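You operate a simulated robot arm through the tools that you are given. There is no shell and no other tool.

You run a simulated two-armed robot. Do the job below in one go: nothing can be reset, and whatever is moved stays where it is left.

TASK
Loosen ring bolt 3, draw out the 0.20 mm shim and gauge the gap again.
Fine: driver set to BACK, then into its holster; draw the gauge back.

The check looks at the end state, three seconds after you hand in, the way a careful person would. Anything else that was tipped, shoved, dropped, spilled or broken makes it a failure.

THE ROBOT
Two 7-joint arms with two-finger grippers on one trunk that stands fixed in place. Base frame: the origin is at the foot of the trunk, x ahead of it, y to its left, z up. Readings come in mm, rad, newtons and seconds.
The left shoulder is at [71, 216, 1321], the right one opposite. With the tool pointing down near the work surface each hand reaches from about 220 to 840 mm from the base axis, measured 20 degrees to its own side. Payload 3.43 kg a hand.
Tool frame (each hand has its own): the origin (TCP) lies between the finger pads and is the grasp point; the fingertips stand 20 mm ahead of it; z points along the fingers, y is the line along which they close. The gripper opens to 124 mm. The gripper's body begins 93 mm behind the TCP.
Orientation is told as [roll, pitch, yaw] about the base's x, y, z axes, in that order, counted from this pose: with the fingers straight down and closing along the base's y, the tool's x points along the base's -x, its y along +y and its z along -z.

THE INTERFACE
- The arms move only by the tool arm_command. It takes "left_series", "right_series" or both (then of equal length, played together; a hand with none holds still); each is text: rows parted by semicolons, each of 7 numbers parted by spaces: the turn, a rotation vector about the tool's x, y, z in units of 120 degrees (1.0 is 120 degrees), then the shift along the tool's x, y, z in units of 200 mm (1.0 is 200 mm), then the opening in per cent of the stroke, from 0 (shut) to 100 (fully open). In form: wx wy wz dx dy dz gripper; .... A call has 1 to 20 rows; each row is the pose to reach, as a shift and turn from the pose commanded when the call began, along the tool's axes at that moment. A call with a number of a shift or a turn outside -1 to 1 is refused whole. Each row takes 0.2 s and may step no farther than 50 mm and 0.15 rad from the row before; otherwise, or with a gripper value out of range, the whole call is refused. A pose out of reach is approached as far as the arm can. The call stops where the force on the tool passes 90 N (or 10 N more than at its start, if that is more) or the arm is blocked; 0.2 s more then pass. Each finger travels about 72 mm/s and halts on what it meets, pressing with about 23 N; the grip force reading is that of the motor and also rises with nothing between the fingers. The clock runs only during rows and for 0.2 s after the last one: add rows that repeat a pose to give the fingers time. It gives the time, the measured TCP pose, the force on the tool (base axes), the opening and the grip force at its end, in the units of the frame above (readings bear some noise), with the torque about the TCP (base axes, N m) and any sound that the robot's microphone picked up.
- Cameras (640 x 400 px; columns grow to the right, rows downward): "scene" is now at [190.3, 36, 1489.6]; the picture's right is [0.40, -0.92, 0.00], its down [-0.55, -0.24, -0.80] and it looks along [0.74, 0.32, -0.60] (base axes); focal length 318 px, centre (320, 200). "left" rides on the left gripper at [82, -14, -140] in its tool frame; the picture's right is [0.17, 0.99, 0.00], its down [-0.83, 0.14, -0.54] and it looks along [-0.53, 0.09, 0.84] (tool axes); focal length 243 px, centre (320, 200). "right" rides on the right gripper at [82, 14, -140] in its tool frame; the picture's right is [-0.17, 0.99, 0.00], its down [-0.83, -0.14, -0.54] and it looks along [-0.53, -0.09, 0.84] (tool axes); focal length 243 px, centre (320, 200). There is no depth. A picture from a camera that has moved, and an enlarged one, comes with that camera's place and axes in the base frame and with its lens.
- capture(camera): a new picture of that camera. It takes no simulated time.
- raise_lower(by): slides the trunk up (or, below 0, down) by that many mm; the arms and the scene camera ride with it, the base frame stays. It gives what a move gives, with no picture.
- head_to(pan, tilt): turns the head with the scene camera to pan (to the left, within 1.396 rad either way) and tilt (down, from -0.506 to 1.204), counted from straight ahead of the robot. It gives what a move gives.
- zoom(camera, box): a new picture of the part [left, top, right, bottom] of that camera's present view, enlarged. It takes no simulated time.
- job_done(): hands the job in; it is judged then, once.

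Places have to be worked out from the pictures, the camera data and where the tool is seen. Open the grippers and draw the arms clear of the work before you hand the job in, unless the task says otherwise.

The tools are called as a command line: name --argument value ..., lists and objects as JSON in quotes. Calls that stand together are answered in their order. arm_command: Moves the arms, as the interface text tells. Its arguments: {"type":"object","properties":{"left_series":{"type":"string"},"right_series":{"type":"string"}},"required":[]} The other tools are called the same way: raise_lower (by) slides the trunk up or down; head_to (pan, tilt) turns the head that bears the scene camera; capture (camera) takes a picture; zoom (camera, box) takes an enlarged picture of a part of a camera's view; job_done () hands the job in.

At the start:

```text
t: 0.0
left_eef_pos: [380.1, 422.1, 1264.4]
left_tool_rot: [0.0, 0.0, 0.0]
left_ft_force: [0.6, 1.3, 0.0]
left_torque: [0.01, 0.03, 0.03]
left_finger_gap: 124.0
left_gripper_force: 0.0
right_eef_pos: [430.8, 31.1, 1301.8]
right_tool_rot: [0.005, -0.001, -0.004]
right_ft_force: [-0.1, 0.0, -1.0]
right_torque: [0.0, 0.01, 0.02]
right_finger_gap: 124.0
right_gripper_force: 0.0
trunk travel left (down, up): [-475.0, 116.0]
head pan, tilt: [0.412, 0.637]
```

scene: 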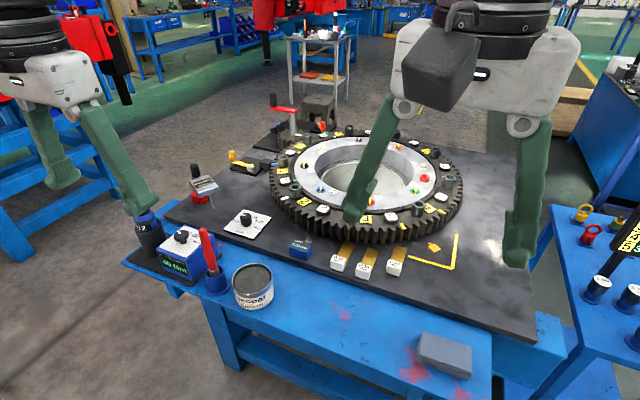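
right: 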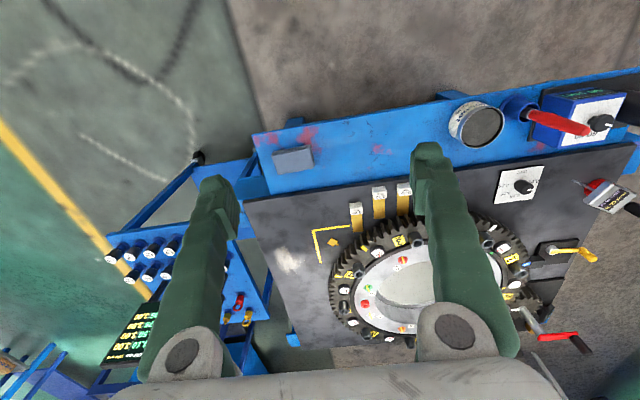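
left: 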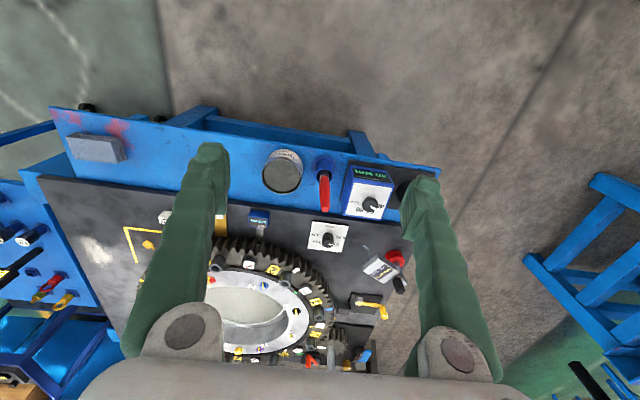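

The first pictures show a bench with a ring gear, three shims with tags, a dial, a driver or gauge box and several handles. I'll enlarge parts of the view to read the labels before moving anything.

zoom --camera "scene" --box '[260, 80, 480, 250]'

zoom --camera "scene" --box '[120, 150, 320, 310]'

zoom --camera "scene" --box '[280, 200, 480, 320]'

zoom --camera "scene" --box '[520, 180, 640, 340]'

zoom --camera "left" --box '[220, 140, 440, 380]'

zoom --camera "right" --box '[300, 160, 640, 380]'

```text
2.35 times, centred on (370, 165) of scene
camera zoom: at [190.3, 36.0, 1489.6], right [0.4, -0.92, 0.0], down [-0.55, -0.24, -0.8], along [0.74, 0.32, -0.6], focal length 749 px, centre (202, 282)
```

zoom: 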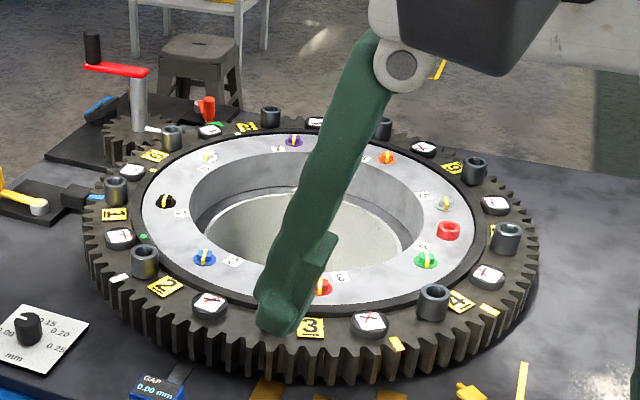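

```text
2.50 times, centred on (220, 230) of scene
camera zoom: at [190.3, 36.0, 1489.6], right [0.4, -0.92, 0.0], down [-0.55, -0.24, -0.8], along [0.74, 0.32, -0.6], focal length 795 px, centre (570, 125)
```

zoom: 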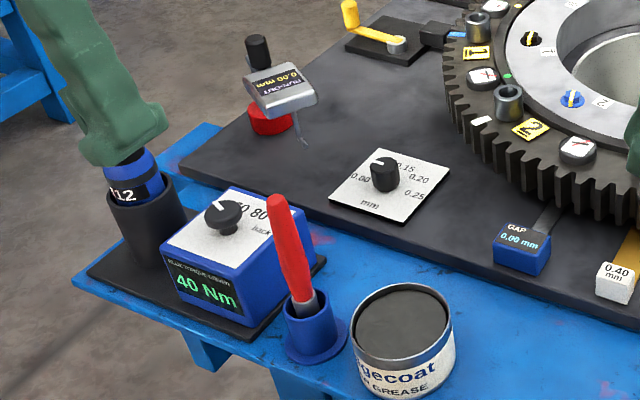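

```text
3.20 times, centred on (380, 260) of scene
camera zoom: at [190.3, 36.0, 1489.6], right [0.4, -0.92, 0.0], down [-0.55, -0.24, -0.8], along [0.74, 0.32, -0.6], focal length 1018 px, centre (128, 8)
```

zoom: 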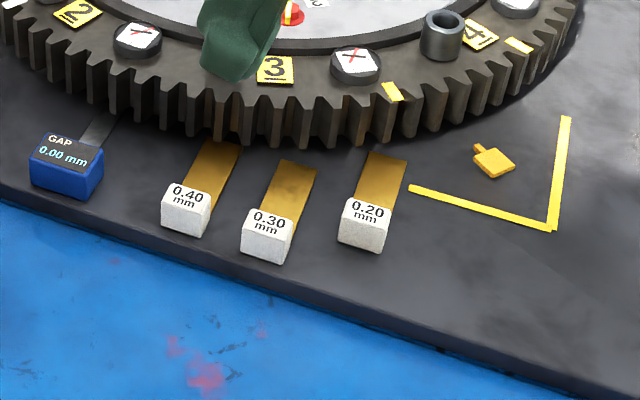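

```text
2.50 times, centred on (580, 260) of scene
camera zoom: at [190.3, 36.0, 1489.6], right [0.4, -0.92, 0.0], down [-0.55, -0.24, -0.8], along [0.74, 0.32, -0.6], focal length 795 px, centre (-330, 50)
```

zoom: 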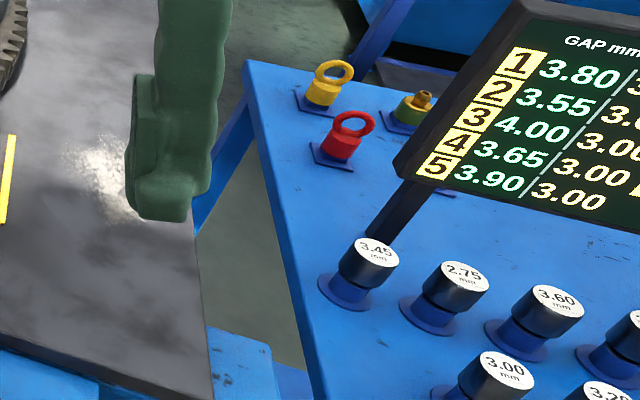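

```text
1.67 times, centred on (330, 260) of left
camera zoom: at [299.1, 407.4, 1405.6], right [-0.17, 0.99, 0.0], down [0.83, 0.14, 0.54], along [0.53, 0.09, -0.84], focal length 404 px, centre (303, 100)
```

zoom: 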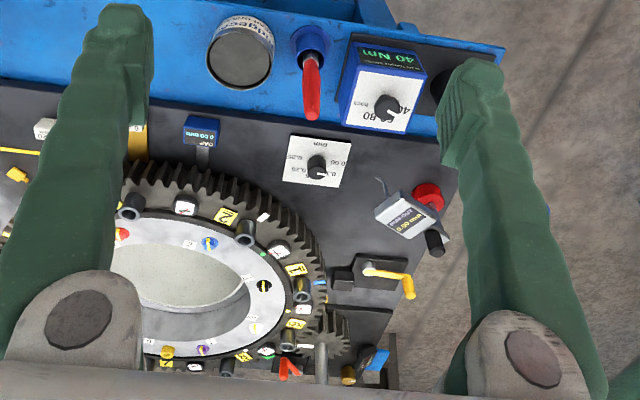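

```text
1.82 times, centred on (470, 270) of right
camera zoom: at [350.1, 44.3, 1440.5], right [0.17, 0.99, 0.0], down [0.83, -0.14, 0.54], along [0.53, -0.09, -0.84], focal length 441 px, centre (47, 73)
```

zoom: 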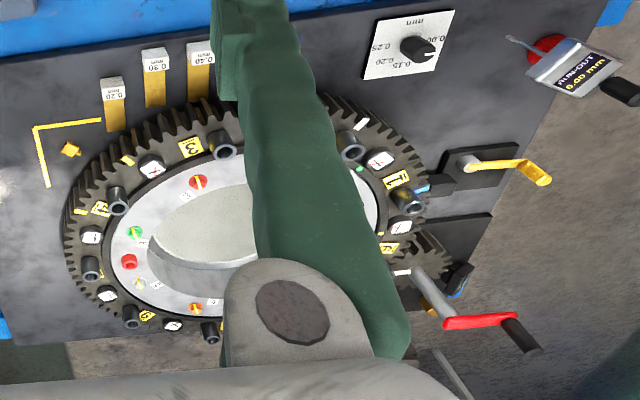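

The arms hide parts of the ring and the holster, so I'll move the left hand outward (+y) and the right hand outward (−y) at their present height to get a clear view.

arm_command --left_series "0 0 0 0 0.2 0 100; 0 0 0 0 0.4 0 100; 0 0 0 0 0.6 0 100; 0 0 0 0 0.8 0 100; 0 0 0 0 0.9 0 100" --right_series "0 0 0 0 -0.2 0 100; 0 0 0 0 -0.4 0 100; 0 0 0 0 -0.6 0 100; 0 0 0 0 -0.8 0 100; 0 0 0 0 -1.0 0 100"

head_to --pan 0.3 --tilt 0.75

capture --camera "scene"

```text
t: 1.2
left_eef_pos: [379.7, 608.0, 1264.8]
left_tool_rot: [0.001, 0.0, 0.001]
left_ft_force: [1.6, 0.0, 1.2]
left_torque: [-0.01, 0.02, -0.03]
left_finger_gap: 124.0
left_gripper_force: 0.2
right_eef_pos: [397.3, -148.3, 1276.0]
right_tool_rot: [0.006, -0.005, -0.007]
right_ft_force: [0.0, -0.4, -0.6]
right_torque: [-0.01, 0.0, -0.04]
right_finger_gap: 124.0
right_gripper_force: 0.0
right hand out of reach, approached as far as the arm can: row 2, 3, 4, 5
trunk travel left (down, up): [-475.0, 116.0]
head pan, tilt: [0.412, 0.637]
```

```text
t: 1.9
left_eef_pos: [379.4, 606.8, 1263.8]
left_tool_rot: [-0.001, -0.001, -0.002]
left_ft_force: [0.0, 0.9, -0.5]
left_torque: [0.01, -0.03, 0.02]
left_finger_gap: 123.7
left_gripper_force: 0.0
right_eef_pos: [398.0, -147.4, 1277.5]
right_tool_rot: [0.006, -0.004, -0.005]
right_ft_force: [-0.1, 0.2, -0.3]
right_torque: [0.01, -0.02, -0.01]
right_finger_gap: 124.2
right_gripper_force: 0.1
trunk travel left (down, up): [-475.0, 116.0]
head pan, tilt: [0.3, 0.75]
```

```text
taken
camera scene: at [189.6, 25.8, 1480.0], right [0.3, -0.96, 0.0], down [-0.65, -0.2, -0.73], along [0.7, 0.22, -0.68], focal length 318 px, centre (320, 200)
```

scene: 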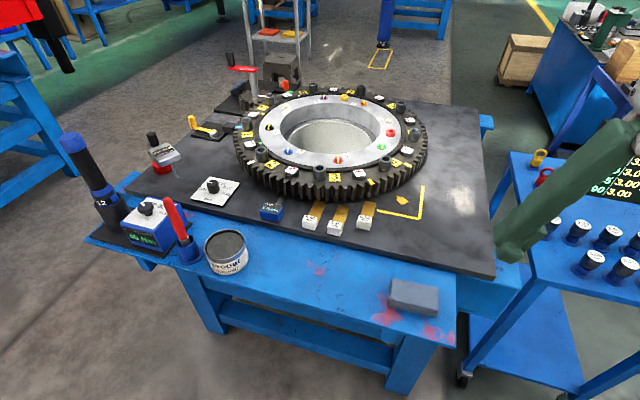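

Now the view is clear. I'll zoom in on each zone to read labels and understand the tools.

zoom --camera "scene" --box '[225, 60, 435, 210]'

zoom --camera "scene" --box '[50, 120, 200, 280]'

zoom --camera "scene" --box '[130, 100, 260, 210]'

zoom --camera "scene" --box '[250, 150, 390, 250]'

zoom --camera "scene" --box '[370, 130, 440, 250]'

zoom --camera "scene" --box '[500, 120, 640, 300]'

```text
2.67 times, centred on (330, 135) of scene
camera zoom: at [189.6, 25.8, 1480.0], right [0.3, -0.96, 0.0], down [-0.65, -0.2, -0.73], along [0.7, 0.22, -0.68], focal length 848 px, centre (293, 373)
```

zoom: 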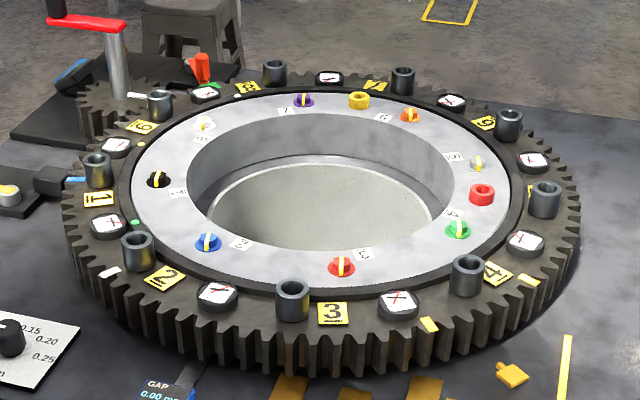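

```text
2.50 times, centred on (125, 200) of scene
camera zoom: at [189.6, 25.8, 1480.0], right [0.3, -0.96, 0.0], down [-0.65, -0.2, -0.73], along [0.7, 0.22, -0.68], focal length 795 px, centre (808, 200)
```

zoom: 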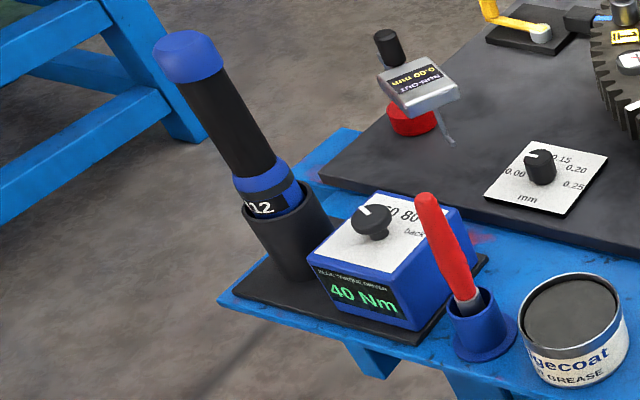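

```text
3.64 times, centred on (195, 155) of scene
camera zoom: at [189.6, 25.8, 1480.0], right [0.3, -0.96, 0.0], down [-0.65, -0.2, -0.73], along [0.7, 0.22, -0.68], focal length 1157 px, centre (774, 364)
```

zoom: 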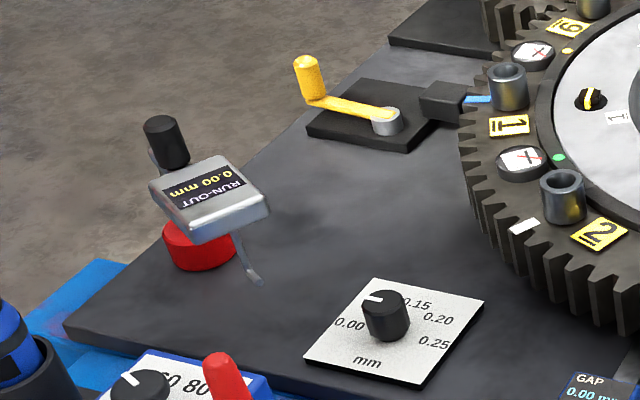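

```text
4.00 times, centred on (320, 200) of scene
camera zoom: at [189.6, 25.8, 1480.0], right [0.3, -0.96, 0.0], down [-0.65, -0.2, -0.73], along [0.7, 0.22, -0.68], focal length 1273 px, centre (320, 200)
```

zoom: 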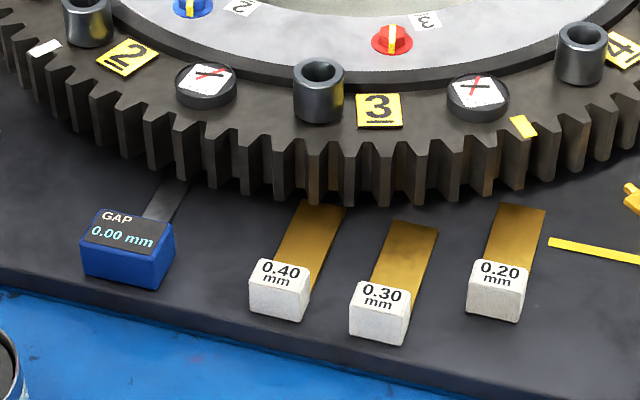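

```text
3.33 times, centred on (405, 190) of scene
camera zoom: at [189.6, 25.8, 1480.0], right [0.3, -0.96, 0.0], down [-0.65, -0.2, -0.73], along [0.7, 0.22, -0.68], focal length 1060 px, centre (37, 233)
```

zoom: 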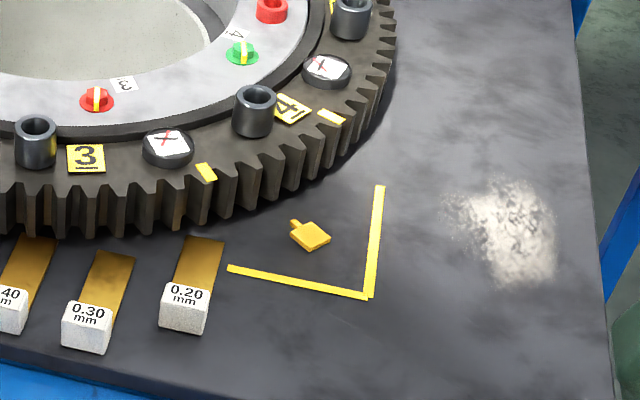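

```text
2.22 times, centred on (570, 210) of scene
camera zoom: at [189.6, 25.8, 1480.0], right [0.3, -0.96, 0.0], down [-0.65, -0.2, -0.73], along [0.7, 0.22, -0.68], focal length 707 px, centre (-236, 178)
```

zoom: 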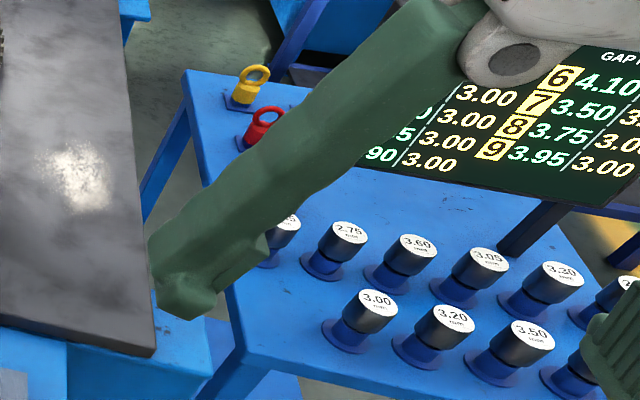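

The ring, shims (0.40/0.30/0.20), gap gauge, driver box (at 40 Nm) and holstered driver are now identified. I'll zoom closer on bolt 3, the shims' ends and the driver box.

zoom --camera "scene" --box '[300, 150, 372, 195]'

zoom --camera "scene" --box '[300, 190, 390, 245]'

zoom --camera "scene" --box '[110, 190, 210, 260]'

zoom --camera "left" --box '[150, 60, 400, 220]'

capture --camera "left"

capture --camera "right"

```text
8.89 times, centred on (336, 172) of scene
camera zoom: at [189.6, 25.8, 1480.0], right [0.3, -0.96, 0.0], down [-0.65, -0.2, -0.73], along [0.7, 0.22, -0.68], focal length 2828 px, centre (178, 444)
```

zoom: 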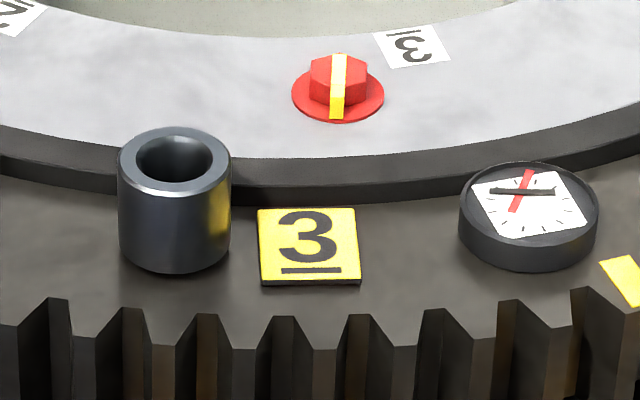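

```text
7.11 times, centred on (345, 218) of scene
camera zoom: at [189.6, 25.8, 1480.0], right [0.3, -0.96, 0.0], down [-0.65, -0.2, -0.73], along [0.7, 0.22, -0.68], focal length 2262 px, centre (142, 76)
```

zoom: 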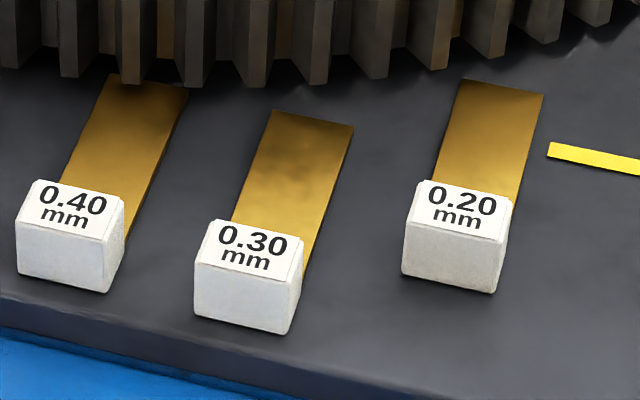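

```text
5.71 times, centred on (160, 225) of scene
camera zoom: at [189.6, 25.8, 1480.0], right [0.3, -0.96, 0.0], down [-0.65, -0.2, -0.73], along [0.7, 0.22, -0.68], focal length 1818 px, centre (1234, 57)
```

zoom: 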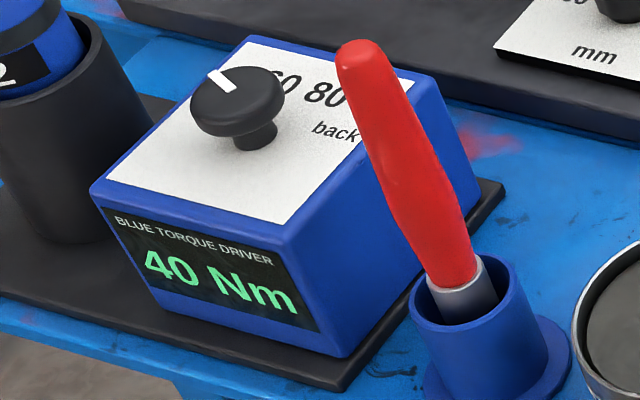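

```text
2.50 times, centred on (275, 140) of left
camera zoom: at [298.7, 592.8, 1404.3], right [-0.17, 0.99, 0.0], down [0.83, 0.14, 0.54], along [0.53, 0.09, -0.84], focal length 606 px, centre (432, 350)
```

zoom: 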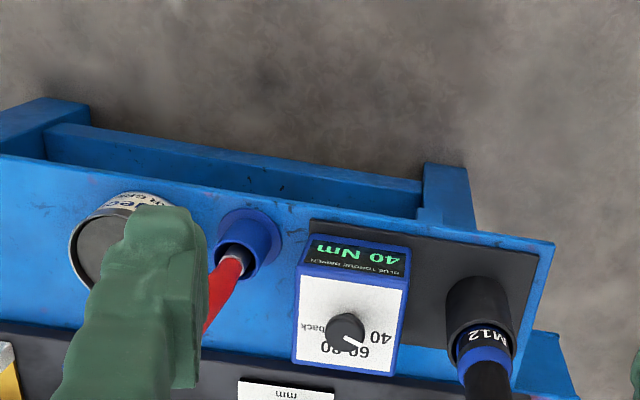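

```text
taken
camera left: at [298.7, 592.8, 1404.3], right [-0.17, 0.99, 0.0], down [0.83, 0.14, 0.54], along [0.53, 0.09, -0.84], focal length 243 px, centre (320, 200)
```

left: 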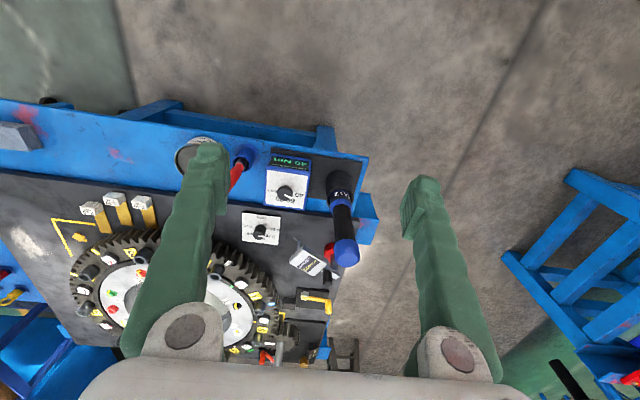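

```text
taken
camera right: at [316.4, -133.4, 1415.8], right [0.17, 0.99, 0.01], down [0.83, -0.15, 0.54], along [0.53, -0.09, -0.84], focal length 243 px, centre (320, 200)
```

right: 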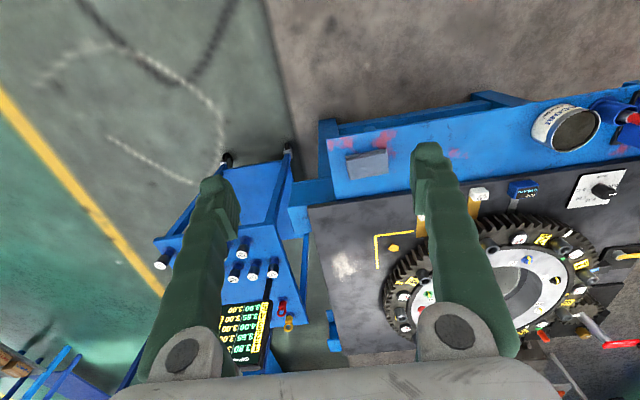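

The inner grey ring carries small coloured hex bolts with a yellow witness stripe and white numbers (the red one is "3"), which fits the M12 torque driver. I'll lower the trunk, with both hands in front of the bench, so the camera can look under the gear at the shims and gauge.

raise_lower --by -220

capture --camera "scene"

```text
t: 4.2
left_eef_pos: [379.7, 602.6, 1045.0]
left_tool_rot: [0.0, 0.001, 0.0]
left_ft_force: [-0.1, -0.1, 0.1]
left_torque: [-0.03, 0.0, 0.0]
left_finger_gap: 124.2
left_gripper_force: 0.0
right_eef_pos: [407.4, -149.2, 1044.7]
right_tool_rot: [0.008, 0.033, -0.004]
right_ft_force: [0.4, -0.3, 0.3]
right_torque: [-0.02, -0.01, 0.02]
right_finger_gap: 123.8
right_gripper_force: 0.1
trunk travel left (down, up): [-255.0, 336.0]
head pan, tilt: [0.3, 0.75]
```

```text
taken
camera scene: at [251.4, 25.6, 1254.4], right [0.3, -0.96, 0.0], down [-0.65, -0.2, -0.73], along [0.7, 0.22, -0.68], focal length 318 px, centre (320, 200)
```

scene: 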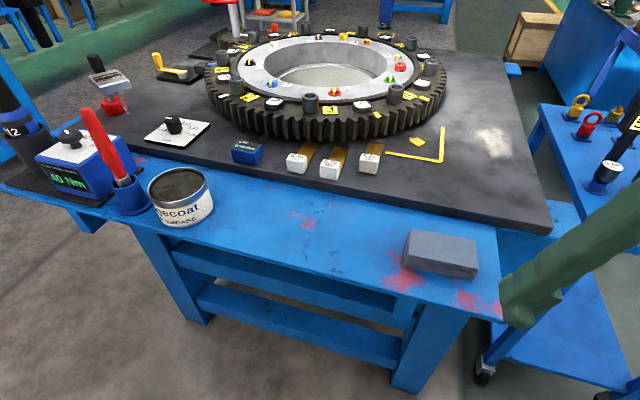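

The camera is lower now. I'll look closely at the shim tongues and gauge against the underside of the gear.

zoom --camera "scene" --box '[280, 105, 400, 185]'

zoom --camera "scene" --box '[220, 100, 320, 170]'

zoom --camera "scene" --box '[200, 20, 460, 150]'

zoom --camera "scene" --box '[0, 40, 220, 230]'

zoom --camera "scene" --box '[300, 70, 390, 125]'

```text
5.00 times, centred on (340, 145) of scene
camera zoom: at [251.4, 25.6, 1254.4], right [0.3, -0.96, 0.0], down [-0.65, -0.2, -0.73], along [0.7, 0.22, -0.68], focal length 1591 px, centre (220, 475)
```

zoom: 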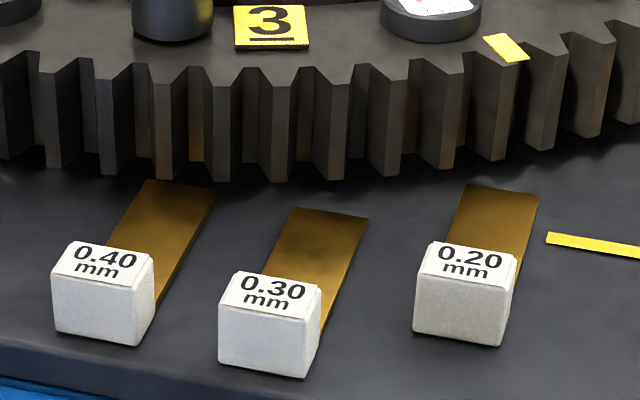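

```text
5.71 times, centred on (270, 135) of scene
camera zoom: at [251.4, 25.6, 1254.4], right [0.3, -0.96, 0.0], down [-0.65, -0.2, -0.73], along [0.7, 0.22, -0.68], focal length 1818 px, centre (606, 571)
```

zoom: 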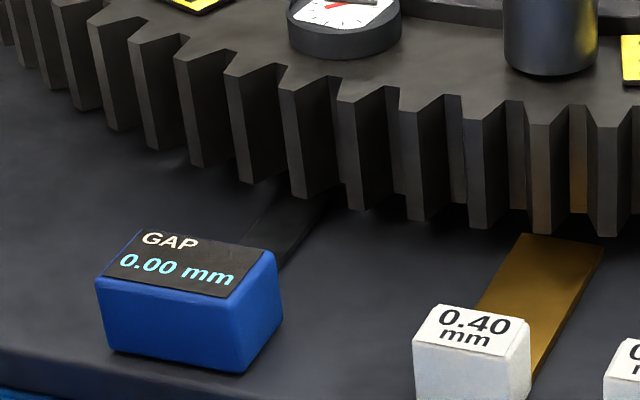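

```text
2.46 times, centred on (330, 85) of scene
camera zoom: at [251.4, 25.6, 1254.4], right [0.3, -0.96, 0.0], down [-0.65, -0.2, -0.73], along [0.7, 0.22, -0.68], focal length 783 px, centre (295, 483)
```

zoom: 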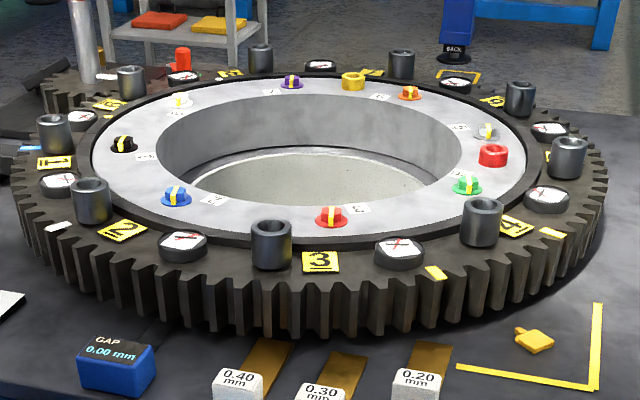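

```text
2.11 times, centred on (110, 135) of scene
camera zoom: at [251.4, 25.6, 1254.4], right [0.3, -0.96, 0.0], down [-0.65, -0.2, -0.73], along [0.7, 0.22, -0.68], focal length 670 px, centre (762, 337)
```

zoom: 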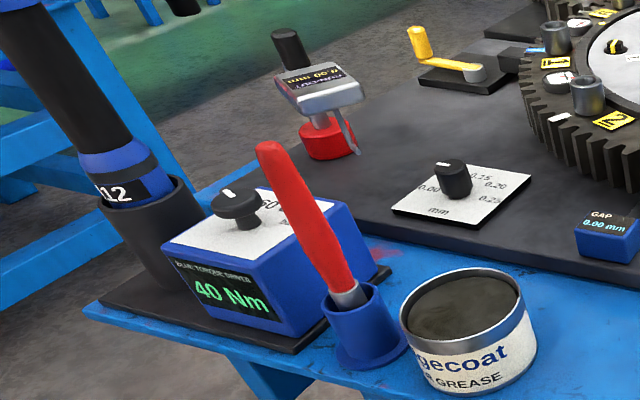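

```text
7.11 times, centred on (345, 98) of scene
camera zoom: at [251.4, 25.6, 1254.4], right [0.3, -0.96, 0.0], down [-0.65, -0.2, -0.73], along [0.7, 0.22, -0.68], focal length 2262 px, centre (142, 929)
```

zoom: 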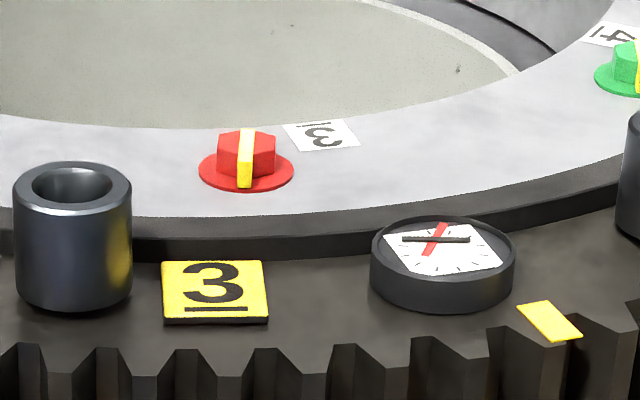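

The triangulation gives: plate z≈884, bolt 3 (red hex) top ≈ (912,196,955), 0.20 shim block ≈ (734,80,917) pushed ~38 mm further in than the other two, gauge block ≈ (700,310,917), and driver axis ≈ (574,684) with its top at z≈1118. Next I'll bring the left wrist camera over the driver box to see its knob and holster.

arm_command --left_series "0 0 0 0 0 -0.2 100; 0 0 0 -0.2 0 -0.25 100; 0 0 0 -0.4 -0.1 -0.25 100; 0 0 0 -0.5 -0.2 -0.25 100; 0 0 0 -0.5 -0.2 -0.25 100"

capture --camera "left"

capture --camera "scene"

```text
t: 5.4
left_eef_pos: [478.5, 562.1, 1094.9]
left_tool_rot: [0.0, -0.001, 0.0]
left_ft_force: [0.2, 0.8, -0.7]
left_torque: [-0.02, 0.0, 0.01]
left_finger_gap: 124.0
left_gripper_force: 0.1
right_eef_pos: [407.5, -148.9, 1045.0]
right_tool_rot: [0.008, 0.035, -0.002]
right_ft_force: [0.3, 0.2, -0.5]
right_torque: [-0.03, -0.02, 0.01]
right_finger_gap: 124.0
right_gripper_force: 0.2
trunk travel left (down, up): [-255.0, 336.0]
head pan, tilt: [0.3, 0.75]
```

```text
taken
camera left: at [396.6, 547.1, 1235.2], right [-0.17, 0.99, 0.0], down [0.83, 0.14, 0.54], along [0.53, 0.09, -0.84], focal length 243 px, centre (320, 200)
```

left: 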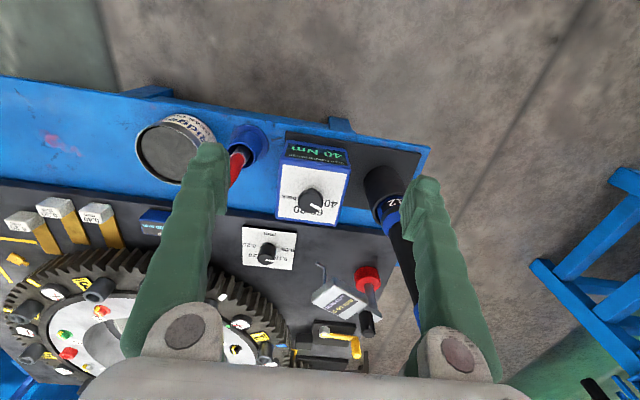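

```text
taken
camera scene: at [251.7, 26.1, 1254.3], right [0.3, -0.96, 0.0], down [-0.65, -0.2, -0.73], along [0.7, 0.22, -0.68], focal length 318 px, centre (320, 200)
```

scene: 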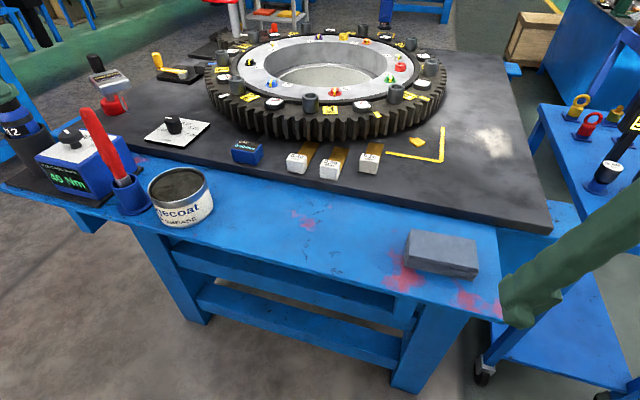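

The left wrist camera sees the knob, box and holster. I'll enlarge those, as well as the shims, ring and gauge from this angle.

zoom --camera "left" --box '[270, 125, 360, 230]'

zoom --camera "left" --box '[350, 140, 450, 340]'

zoom --camera "left" --box '[0, 190, 180, 320]'

zoom --camera "left" --box '[230, 215, 380, 370]'

```text
3.81 times, centred on (315, 178) of left
camera zoom: at [396.6, 547.1, 1235.2], right [-0.17, 0.99, 0.0], down [0.83, 0.14, 0.54], along [0.53, 0.09, -0.84], focal length 924 px, centre (339, 286)
```

zoom: 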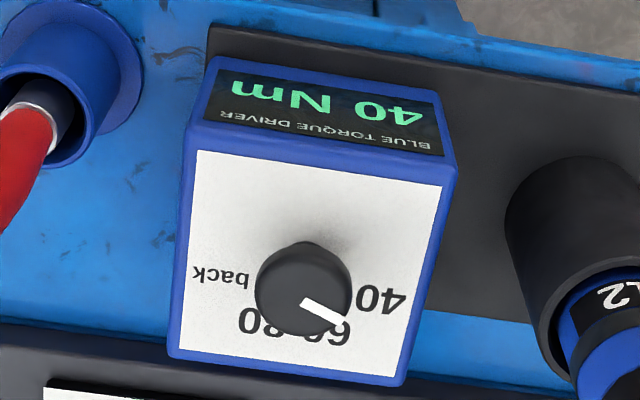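

```text
2.00 times, centred on (400, 240) of left
camera zoom: at [396.6, 547.1, 1235.2], right [-0.17, 0.99, 0.0], down [0.83, 0.14, 0.54], along [0.53, 0.09, -0.84], focal length 485 px, centre (160, 120)
```

zoom: 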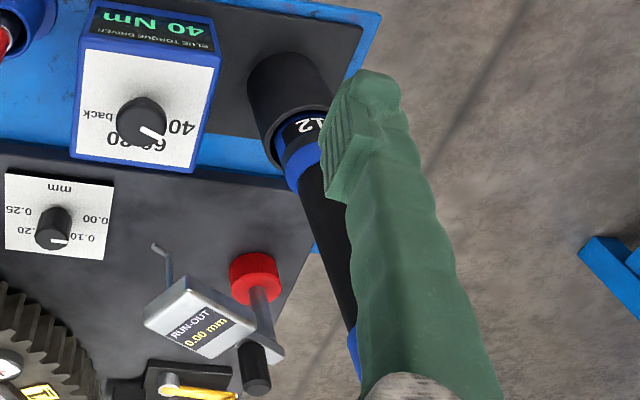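

```text
3.08 times, centred on (90, 255) of left
camera zoom: at [396.6, 547.1, 1235.2], right [-0.17, 0.99, 0.0], down [0.83, 0.14, 0.54], along [0.53, 0.09, -0.84], focal length 746 px, centre (1028, 31)
```

zoom: 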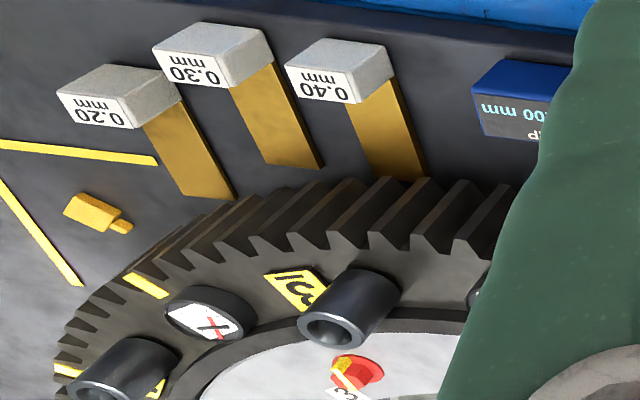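

```text
2.58 times, centred on (305, 292) of left
camera zoom: at [396.6, 547.1, 1235.2], right [-0.17, 0.99, 0.0], down [0.83, 0.14, 0.54], along [0.53, 0.09, -0.84], focal length 626 px, centre (359, -39)
```

zoom: 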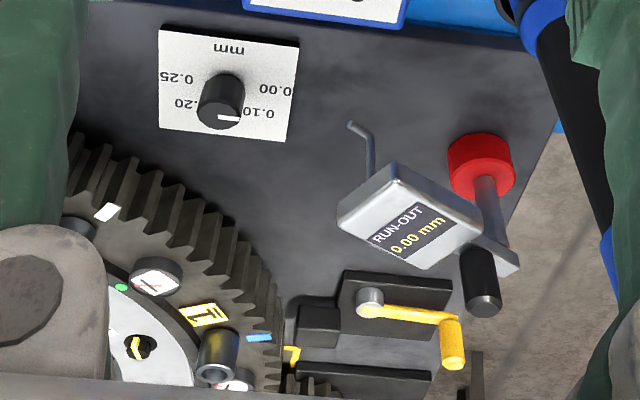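

The knob points at 40 and "back" lies opposite past 60 and 80. To judge whether the 0.20 shim and gauge really sit under the gear, I'll bring the right wrist camera over the shims at a safe height.

arm_command --right_series "0 0 0 0 0 -0.15 100; 0 0 0 -0.19 0.13 -0.15 100; 0 0 0 -0.38 0.26 -0.15 100; 0 0 0 -0.57 0.39 -0.15 100; 0 0 0 -0.76 0.52 -0.15 100; 0 0 0 -0.95 0.65 -0.15 100"

capture --camera "right"

```text
t: 6.8
left_eef_pos: [477.7, 562.8, 1093.5]
left_tool_rot: [-0.003, 0.002, 0.0]
left_ft_force: [-0.3, 0.1, -0.2]
left_torque: [-0.06, 0.02, 0.02]
left_finger_gap: 123.8
left_gripper_force: 0.1
right_eef_pos: [493.2, -21.6, 1010.6]
right_tool_rot: [0.012, 0.029, -0.013]
right_ft_force: [-0.5, 1.4, 0.0]
right_torque: [-0.01, -0.02, -0.01]
right_finger_gap: 123.9
right_gripper_force: 0.1
right hand out of reach, approached as far as the arm can: row 1, 2, 3, 4, 5, 6
trunk travel left (down, up): [-255.0, 336.0]
head pan, tilt: [0.3, 0.75]
```

```text
taken
camera right: at [416.9, -9.1, 1151.9], right [0.18, 0.98, 0.01], down [0.84, -0.16, 0.51], along [0.51, -0.09, -0.86], focal length 243 px, centre (320, 200)
```

right: 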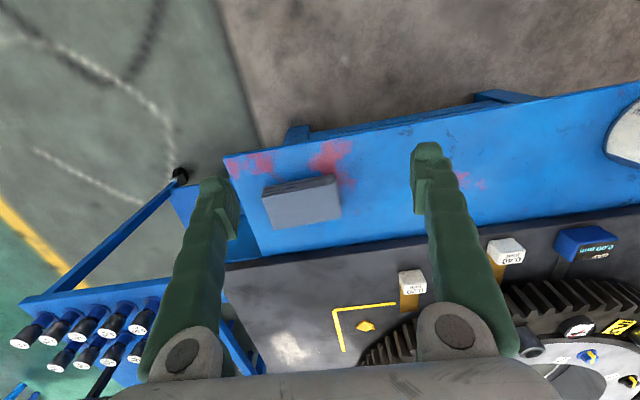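

The right hand only made part of the way. I'll continue toward the shims in a second call and look again.

arm_command --right_series "0 0 0 -0.2 0.08 0 100; 0 0 0 -0.4 0.16 0 100; 0 0 0 -0.6 0.24 0 100; 0 0 0 -0.8 0.32 0 100; 0 0 0 -1.0 0.4 0 100; 0 0 0 -1.0 0.4 0 100"

capture --camera "right"

```text
t: 7.8
left_eef_pos: [478.6, 559.7, 1096.2]
left_tool_rot: [0.006, 0.0, 0.001]
left_ft_force: [-0.6, -0.3, -0.1]
left_torque: [0.02, 0.01, 0.02]
left_finger_gap: 123.9
left_gripper_force: 0.1
right_eef_pos: [638.9, 57.3, 1057.2]
right_tool_rot: [0.316, 0.11, -0.004]
right_ft_force: [0.3, -0.6, 0.4]
right_torque: [0.05, 0.05, 0.0]
right_finger_gap: 124.1
right_gripper_force: 0.1
right hand out of reach, approached as far as the arm can: row 1, 2, 3, 4, 5
trunk travel left (down, up): [-255.0, 336.0]
head pan, tilt: [0.3, 0.75]
stopped in row 5 (right hand): the arm was blocked; the commanded pose is now the measured one
```

```text
taken
camera right: at [573.0, 26.5, 1202.3], right [0.2, 0.94, 0.29], down [0.88, -0.3, 0.38], along [0.44, 0.18, -0.88], focal length 243 px, centre (320, 200)
```

right: 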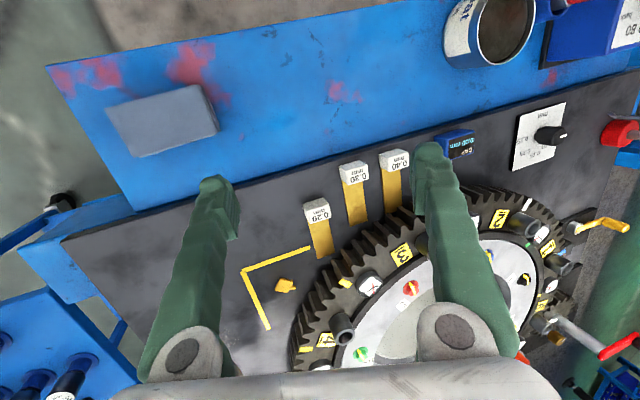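

The right hand stopped by an arm limit at (639,57,1057), clear of objects, and the view of the shims is good. I'll enlarge it.

zoom --camera "right" --box '[290, 170, 420, 290]'

zoom --camera "right" --box '[230, 230, 330, 340]'

zoom --camera "right" --box '[340, 240, 440, 330]'

capture --camera "scene"

```text
3.33 times, centred on (355, 230) of right
camera zoom: at [573.0, 26.5, 1202.3], right [0.2, 0.94, 0.29], down [0.88, -0.3, 0.38], along [0.44, 0.18, -0.88], focal length 809 px, centre (203, 100)
```

zoom: 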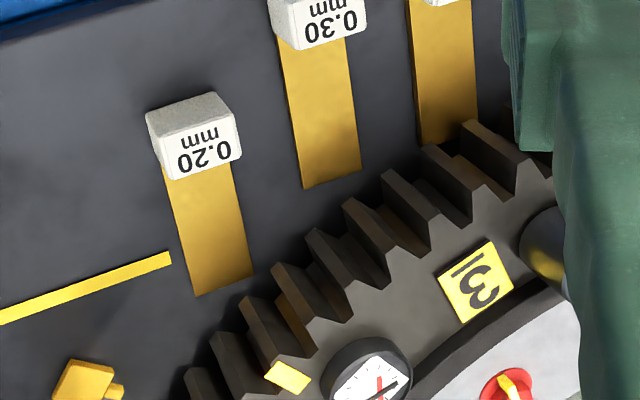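

```text
3.64 times, centred on (280, 285) of right
camera zoom: at [573.0, 26.5, 1202.3], right [0.2, 0.94, 0.29], down [0.88, -0.3, 0.38], along [0.44, 0.18, -0.88], focal length 882 px, centre (466, -109)
```

zoom: 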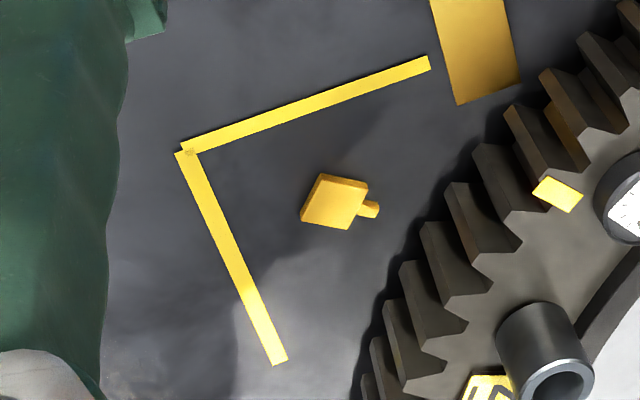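

```text
4.44 times, centred on (390, 285) of right
camera zoom: at [573.0, 26.5, 1202.3], right [0.2, 0.94, 0.29], down [0.88, -0.3, 0.38], along [0.44, 0.18, -0.88], focal length 1078 px, centre (9, -178)
```

zoom: 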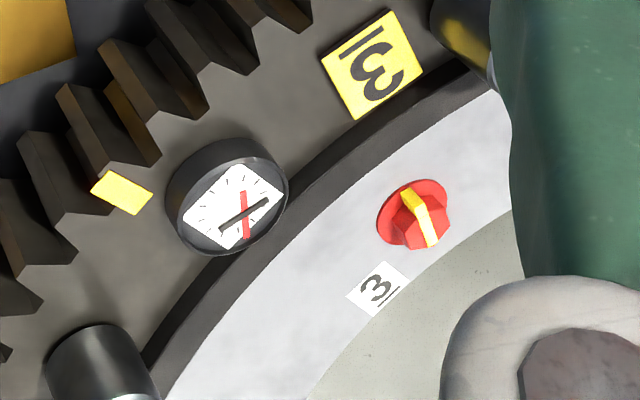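

```text
taken
camera scene: at [252.7, 22.1, 1254.1], right [0.3, -0.96, 0.0], down [-0.65, -0.2, -0.73], along [0.7, 0.22, -0.68], focal length 318 px, centre (320, 200)
```

scene: 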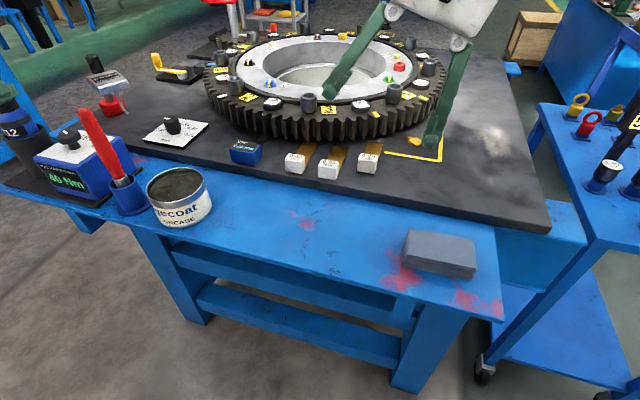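

From above, the 0.20 shim sits about 38 mm further in than the parked 0.40/0.30 ones, and bolt 3's stripe is visible. I'll pull the right hand back, levelling it, then raise the trunk to its original height for the left-arm work.

arm_command --right_series "0.03 -0.01 0 0.16 -0.15 -0.05 100; 0.06 -0.02 0 0.32 -0.3 -0.1 100; 0.09 -0.03 0 0.48 -0.45 -0.15 100; 0.12 -0.04 0 0.64 -0.6 -0.2 100; 0.15 -0.05 0 0.8 -0.76 -0.25 100; 0.15 -0.05 0 0.9 -0.86 -0.25 100; 0.15 -0.05 0 0.9 -0.86 -0.25 100"

raise_lower --by 220

```text
t: 9.4
left_eef_pos: [477.4, 563.2, 1095.4]
left_tool_rot: [-0.001, 0.0, 0.001]
left_ft_force: [-0.2, -0.8, 1.1]
left_torque: [0.0, -0.01, -0.03]
left_finger_gap: 124.0
left_gripper_force: 0.2
right_eef_pos: [451.5, -112.0, 1044.4]
right_tool_rot: [-0.002, 0.005, -0.022]
right_ft_force: [0.5, -0.7, -0.8]
right_torque: [0.0, 0.01, 0.01]
right_finger_gap: 124.0
right_gripper_force: 0.1
right hand out of reach, approached as far as the arm can: row 1, 2, 3, 4, 5, 6, 7
trunk travel left (down, up): [-255.0, 336.0]
head pan, tilt: [0.3, 0.75]
```

```text
t: 11.8
left_eef_pos: [478.4, 562.6, 1313.8]
left_tool_rot: [0.002, -0.001, 0.001]
left_ft_force: [-0.7, 0.3, -0.1]
left_torque: [0.02, 0.02, 0.0]
left_finger_gap: 124.2
left_gripper_force: 0.1
right_eef_pos: [417.9, -111.7, 1335.7]
right_tool_rot: [0.005, -0.209, -0.022]
right_ft_force: [1.2, 0.4, 0.1]
right_torque: [0.03, 0.02, -0.01]
right_finger_gap: 124.0
right_gripper_force: 0.1
trunk travel left (down, up): [-475.0, 116.0]
head pan, tilt: [0.3, 0.75]
```

The trunk is back up. The knob cap is at about (571,565,964), and the scale angles put "back" about 127° clockwise (seen from above) from 40. I'll bring the left hand over the knob at z≈1130 and check alignment with its wrist camera.

arm_command --left_series "0 0 0 -0.1 0 0.2 100; 0 0 0 -0.2 0 0.4 100; 0 0 0 -0.3 0.01 0.6 100; 0 0 0 -0.4 0.01 0.8 100; 0 0 0 -0.465 0.01 0.92 100; 0 0 0 -0.465 0.01 0.92 100"

capture --camera "left"

capture --camera "scene"

```text
t: 13.2
left_eef_pos: [569.6, 565.2, 1129.9]
left_tool_rot: [0.0, 0.001, 0.001]
left_ft_force: [0.5, -0.2, 1.1]
left_torque: [0.0, 0.02, -0.01]
left_finger_gap: 123.9
left_gripper_force: 0.0
right_eef_pos: [416.2, -112.0, 1334.4]
right_tool_rot: [0.004, -0.209, -0.021]
right_ft_force: [0.4, 0.2, -0.3]
right_torque: [0.03, -0.02, 0.02]
right_finger_gap: 124.1
right_gripper_force: 0.0
trunk travel left (down, up): [-475.0, 116.0]
head pan, tilt: [0.3, 0.75]
```

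```text
taken
camera left: at [487.1, 550.6, 1270.0], right [-0.17, 0.99, 0.0], down [0.83, 0.14, 0.54], along [0.53, 0.09, -0.84], focal length 243 px, centre (320, 200)
```

left: 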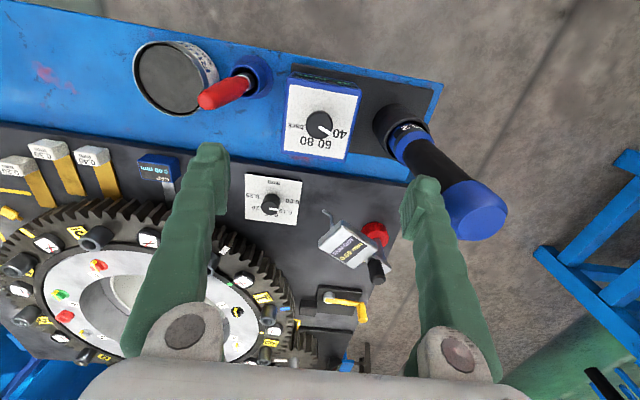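

```text
taken
camera scene: at [188.8, 25.3, 1480.2], right [0.3, -0.96, 0.0], down [-0.65, -0.2, -0.73], along [0.7, 0.22, -0.68], focal length 318 px, centre (320, 200)
```

scene: 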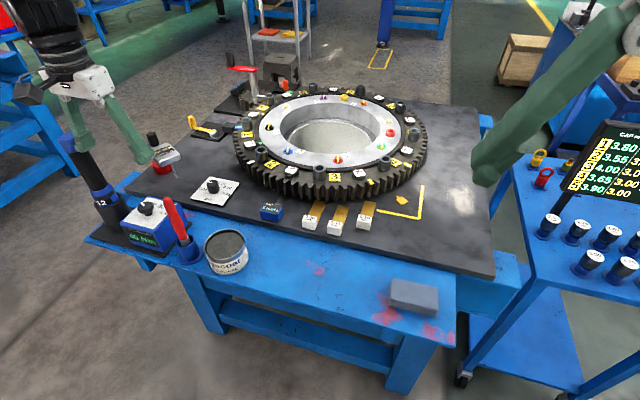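

The hand is centred over the knob. I'll half-close the fingers to keep clear of the standing driver, and zoom on the knob to refine its place.

arm_command --left_series "0 0 0 0 0 0 60; 0 0 0 0 0 0 50; 0 0 0 0 0 0 50"

zoom --camera "left" --box '[275, 65, 375, 165]'

capture --camera "left"

```text
t: 14.0
left_eef_pos: [569.3, 565.8, 1129.9]
left_tool_rot: [0.0, -0.002, -0.002]
left_ft_force: [0.9, 0.6, 0.0]
left_torque: [-0.01, 0.01, -0.01]
left_finger_gap: 62.2
left_gripper_force: 0.0
right_eef_pos: [417.1, -111.2, 1334.8]
right_tool_rot: [0.004, -0.21, -0.022]
right_ft_force: [-0.6, 0.3, 0.0]
right_torque: [0.0, 0.01, -0.02]
right_finger_gap: 124.3
right_gripper_force: 0.1
trunk travel left (down, up): [-475.0, 116.0]
head pan, tilt: [0.3, 0.75]
```

```text
4.00 times, centred on (325, 115) of left
camera zoom: at [487.7, 551.0, 1269.7], right [-0.17, 0.99, 0.0], down [0.83, 0.14, 0.54], along [0.53, 0.09, -0.84], focal length 970 px, centre (300, 540)
```

zoom: 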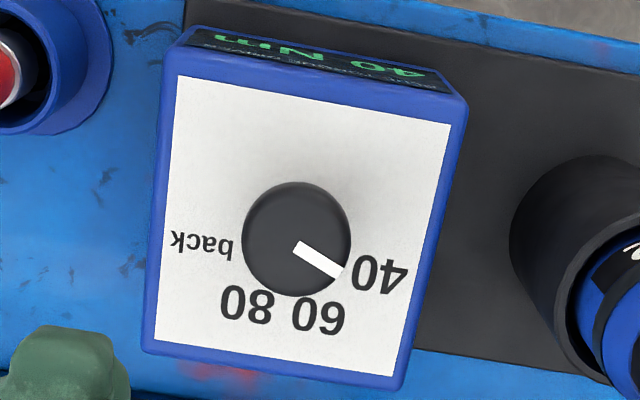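

```text
taken
camera left: at [487.7, 551.0, 1269.7], right [-0.17, 0.99, 0.0], down [0.83, 0.14, 0.54], along [0.53, 0.09, -0.84], focal length 243 px, centre (320, 200)
```

left: 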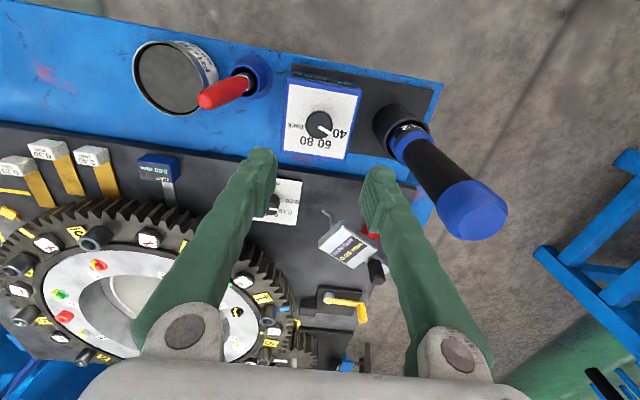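

The knob axis is confirmed at about (572,565), with stops 45° apart, so 40→back is 135° clockwise. I'll test the wrist's yaw range at this safe height, first toward −67.5°, then to +67.5°, which will be the starting grip.

arm_command --left_series "0 0 0.0625 0 0 0 50; 0 0 0.125 0 0 0 50; 0 0 0.1875 0 0 0 50; 0 0 0.25 0 0 0 50; 0 0 0.3125 0 0 0 50; 0 0 0.375 0 0 0 50; 0 0 0.4375 0 0 0 50; 0 0 0.5 0 0 0 50; 0 0 0.5625 0 0 0 50; 0 0 0.5625 0 0 0 50"

```text
t: 16.2
left_eef_pos: [571.9, 566.0, 1130.8]
left_tool_rot: [0.0, 0.001, -1.181]
left_ft_force: [-0.5, 0.4, 0.3]
left_torque: [-0.01, -0.02, 0.01]
left_finger_gap: 62.1
left_gripper_force: 0.0
right_eef_pos: [416.0, -112.7, 1335.3]
right_tool_rot: [0.004, -0.21, -0.022]
right_ft_force: [1.1, -0.1, 0.6]
right_torque: [0.01, -0.02, -0.02]
right_finger_gap: 124.1
right_gripper_force: 0.0
trunk travel left (down, up): [-475.0, 116.0]
head pan, tilt: [0.3, 0.75]
```

The −67.5° end is reachable. Now the other end: 120° back in this call, then the rest.

arm_command --left_series "0 0 -0.0625 0 0 0 50; 0 0 -0.125 0 0 0 50; 0 0 -0.1875 0 0 0 50; 0 0 -0.25 0 0 0 50; 0 0 -0.3125 0 0 0 50; 0 0 -0.375 0 0 0 50; 0 0 -0.4375 0 0 0 50; 0 0 -0.5 0 0 0 50; 0 0 -0.5625 0 0 0 50; 0 0 -0.625 0 0 0 50; 0 0 -0.6875 0 0 0 50; 0 0 -0.75 0 0 0 50; 0 0 -0.8125 0 0 0 50; 0 0 -0.875 0 0 0 50; 0 0 -0.9375 0 0 0 50; 0 0 -1.0 0 0 0 50; 0 0 -1.0 0 0 0 50"

arm_command --left_series "0 0 -0.0625 0 0 0 50; 0 0 -0.125 0 0 0 50; 0 0 -0.125 0 0 0 50"

```text
t: 19.8
left_eef_pos: [571.0, 564.2, 1132.2]
left_tool_rot: [0.0, 0.0, 0.918]
left_ft_force: [0.7, -0.5, -0.3]
left_torque: [0.02, -0.02, 0.0]
left_finger_gap: 62.1
left_gripper_force: 0.0
right_eef_pos: [415.9, -111.9, 1335.9]
right_tool_rot: [0.003, -0.209, -0.02]
right_ft_force: [0.3, 0.4, 0.5]
right_torque: [0.02, 0.01, 0.02]
right_finger_gap: 124.2
right_gripper_force: 0.1
trunk travel left (down, up): [-475.0, 116.0]
head pan, tilt: [0.3, 0.75]
```

```text
t: 20.6
left_eef_pos: [578.0, 573.6, 1138.8]
left_tool_rot: [0.0, 0.0, 1.18]
left_ft_force: [1.0, -0.4, 0.6]
left_torque: [-0.03, 0.01, 0.0]
left_finger_gap: 62.0
left_gripper_force: 0.0
left hand out of reach, approached as far as the arm can: row 2, 3
right_eef_pos: [417.6, -113.5, 1334.7]
right_tool_rot: [0.005, -0.209, -0.021]
right_ft_force: [0.0, -1.1, 0.3]
right_torque: [0.01, 0.01, 0.03]
right_finger_gap: 123.9
right_gripper_force: 0.2
trunk travel left (down, up): [-475.0, 116.0]
head pan, tilt: [0.3, 0.75]
```

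The +67.5° end is just beyond the wrist's range, so I'll turn in two bites: +45°→−45° and then another 45°. First, back to +45°.

arm_command --left_series "0 0 0.0625 0 0 0 50; 0 0 0.125 0 0 0 50; 0 0 0.1875 0 0 0 50; 0 0 0.1875 0 0 0 50; 0 0 0.1875 0 0 0 50"

capture --camera "left"

```text
t: 21.8
left_eef_pos: [578.2, 575.4, 1138.7]
left_tool_rot: [-0.001, 0.0, 0.785]
left_ft_force: [0.0, -0.1, -0.2]
left_torque: [0.03, -0.01, 0.02]
left_finger_gap: 62.1
left_gripper_force: 0.1
right_eef_pos: [416.3, -111.7, 1335.3]
right_tool_rot: [0.003, -0.209, -0.02]
right_ft_force: [0.3, 0.7, -1.0]
right_torque: [-0.01, -0.01, 0.01]
right_finger_gap: 124.2
right_gripper_force: 0.1
trunk travel left (down, up): [-475.0, 116.0]
head pan, tilt: [0.3, 0.75]
```

```text
taken
camera left: at [529.9, 506.8, 1279.8], right [-0.81, 0.58, 0.0], down [0.49, 0.69, 0.54], along [0.31, 0.44, -0.84], focal length 243 px, centre (320, 200)
```

left: 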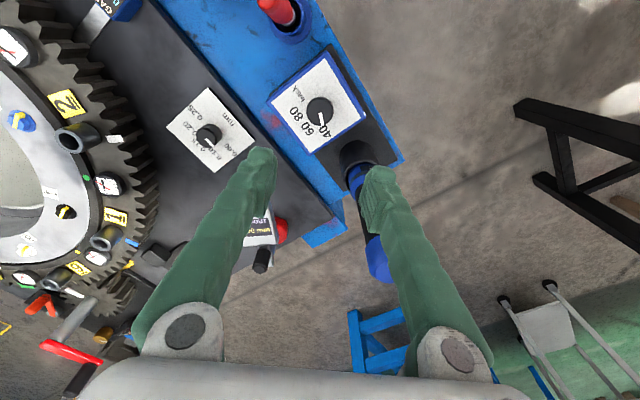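

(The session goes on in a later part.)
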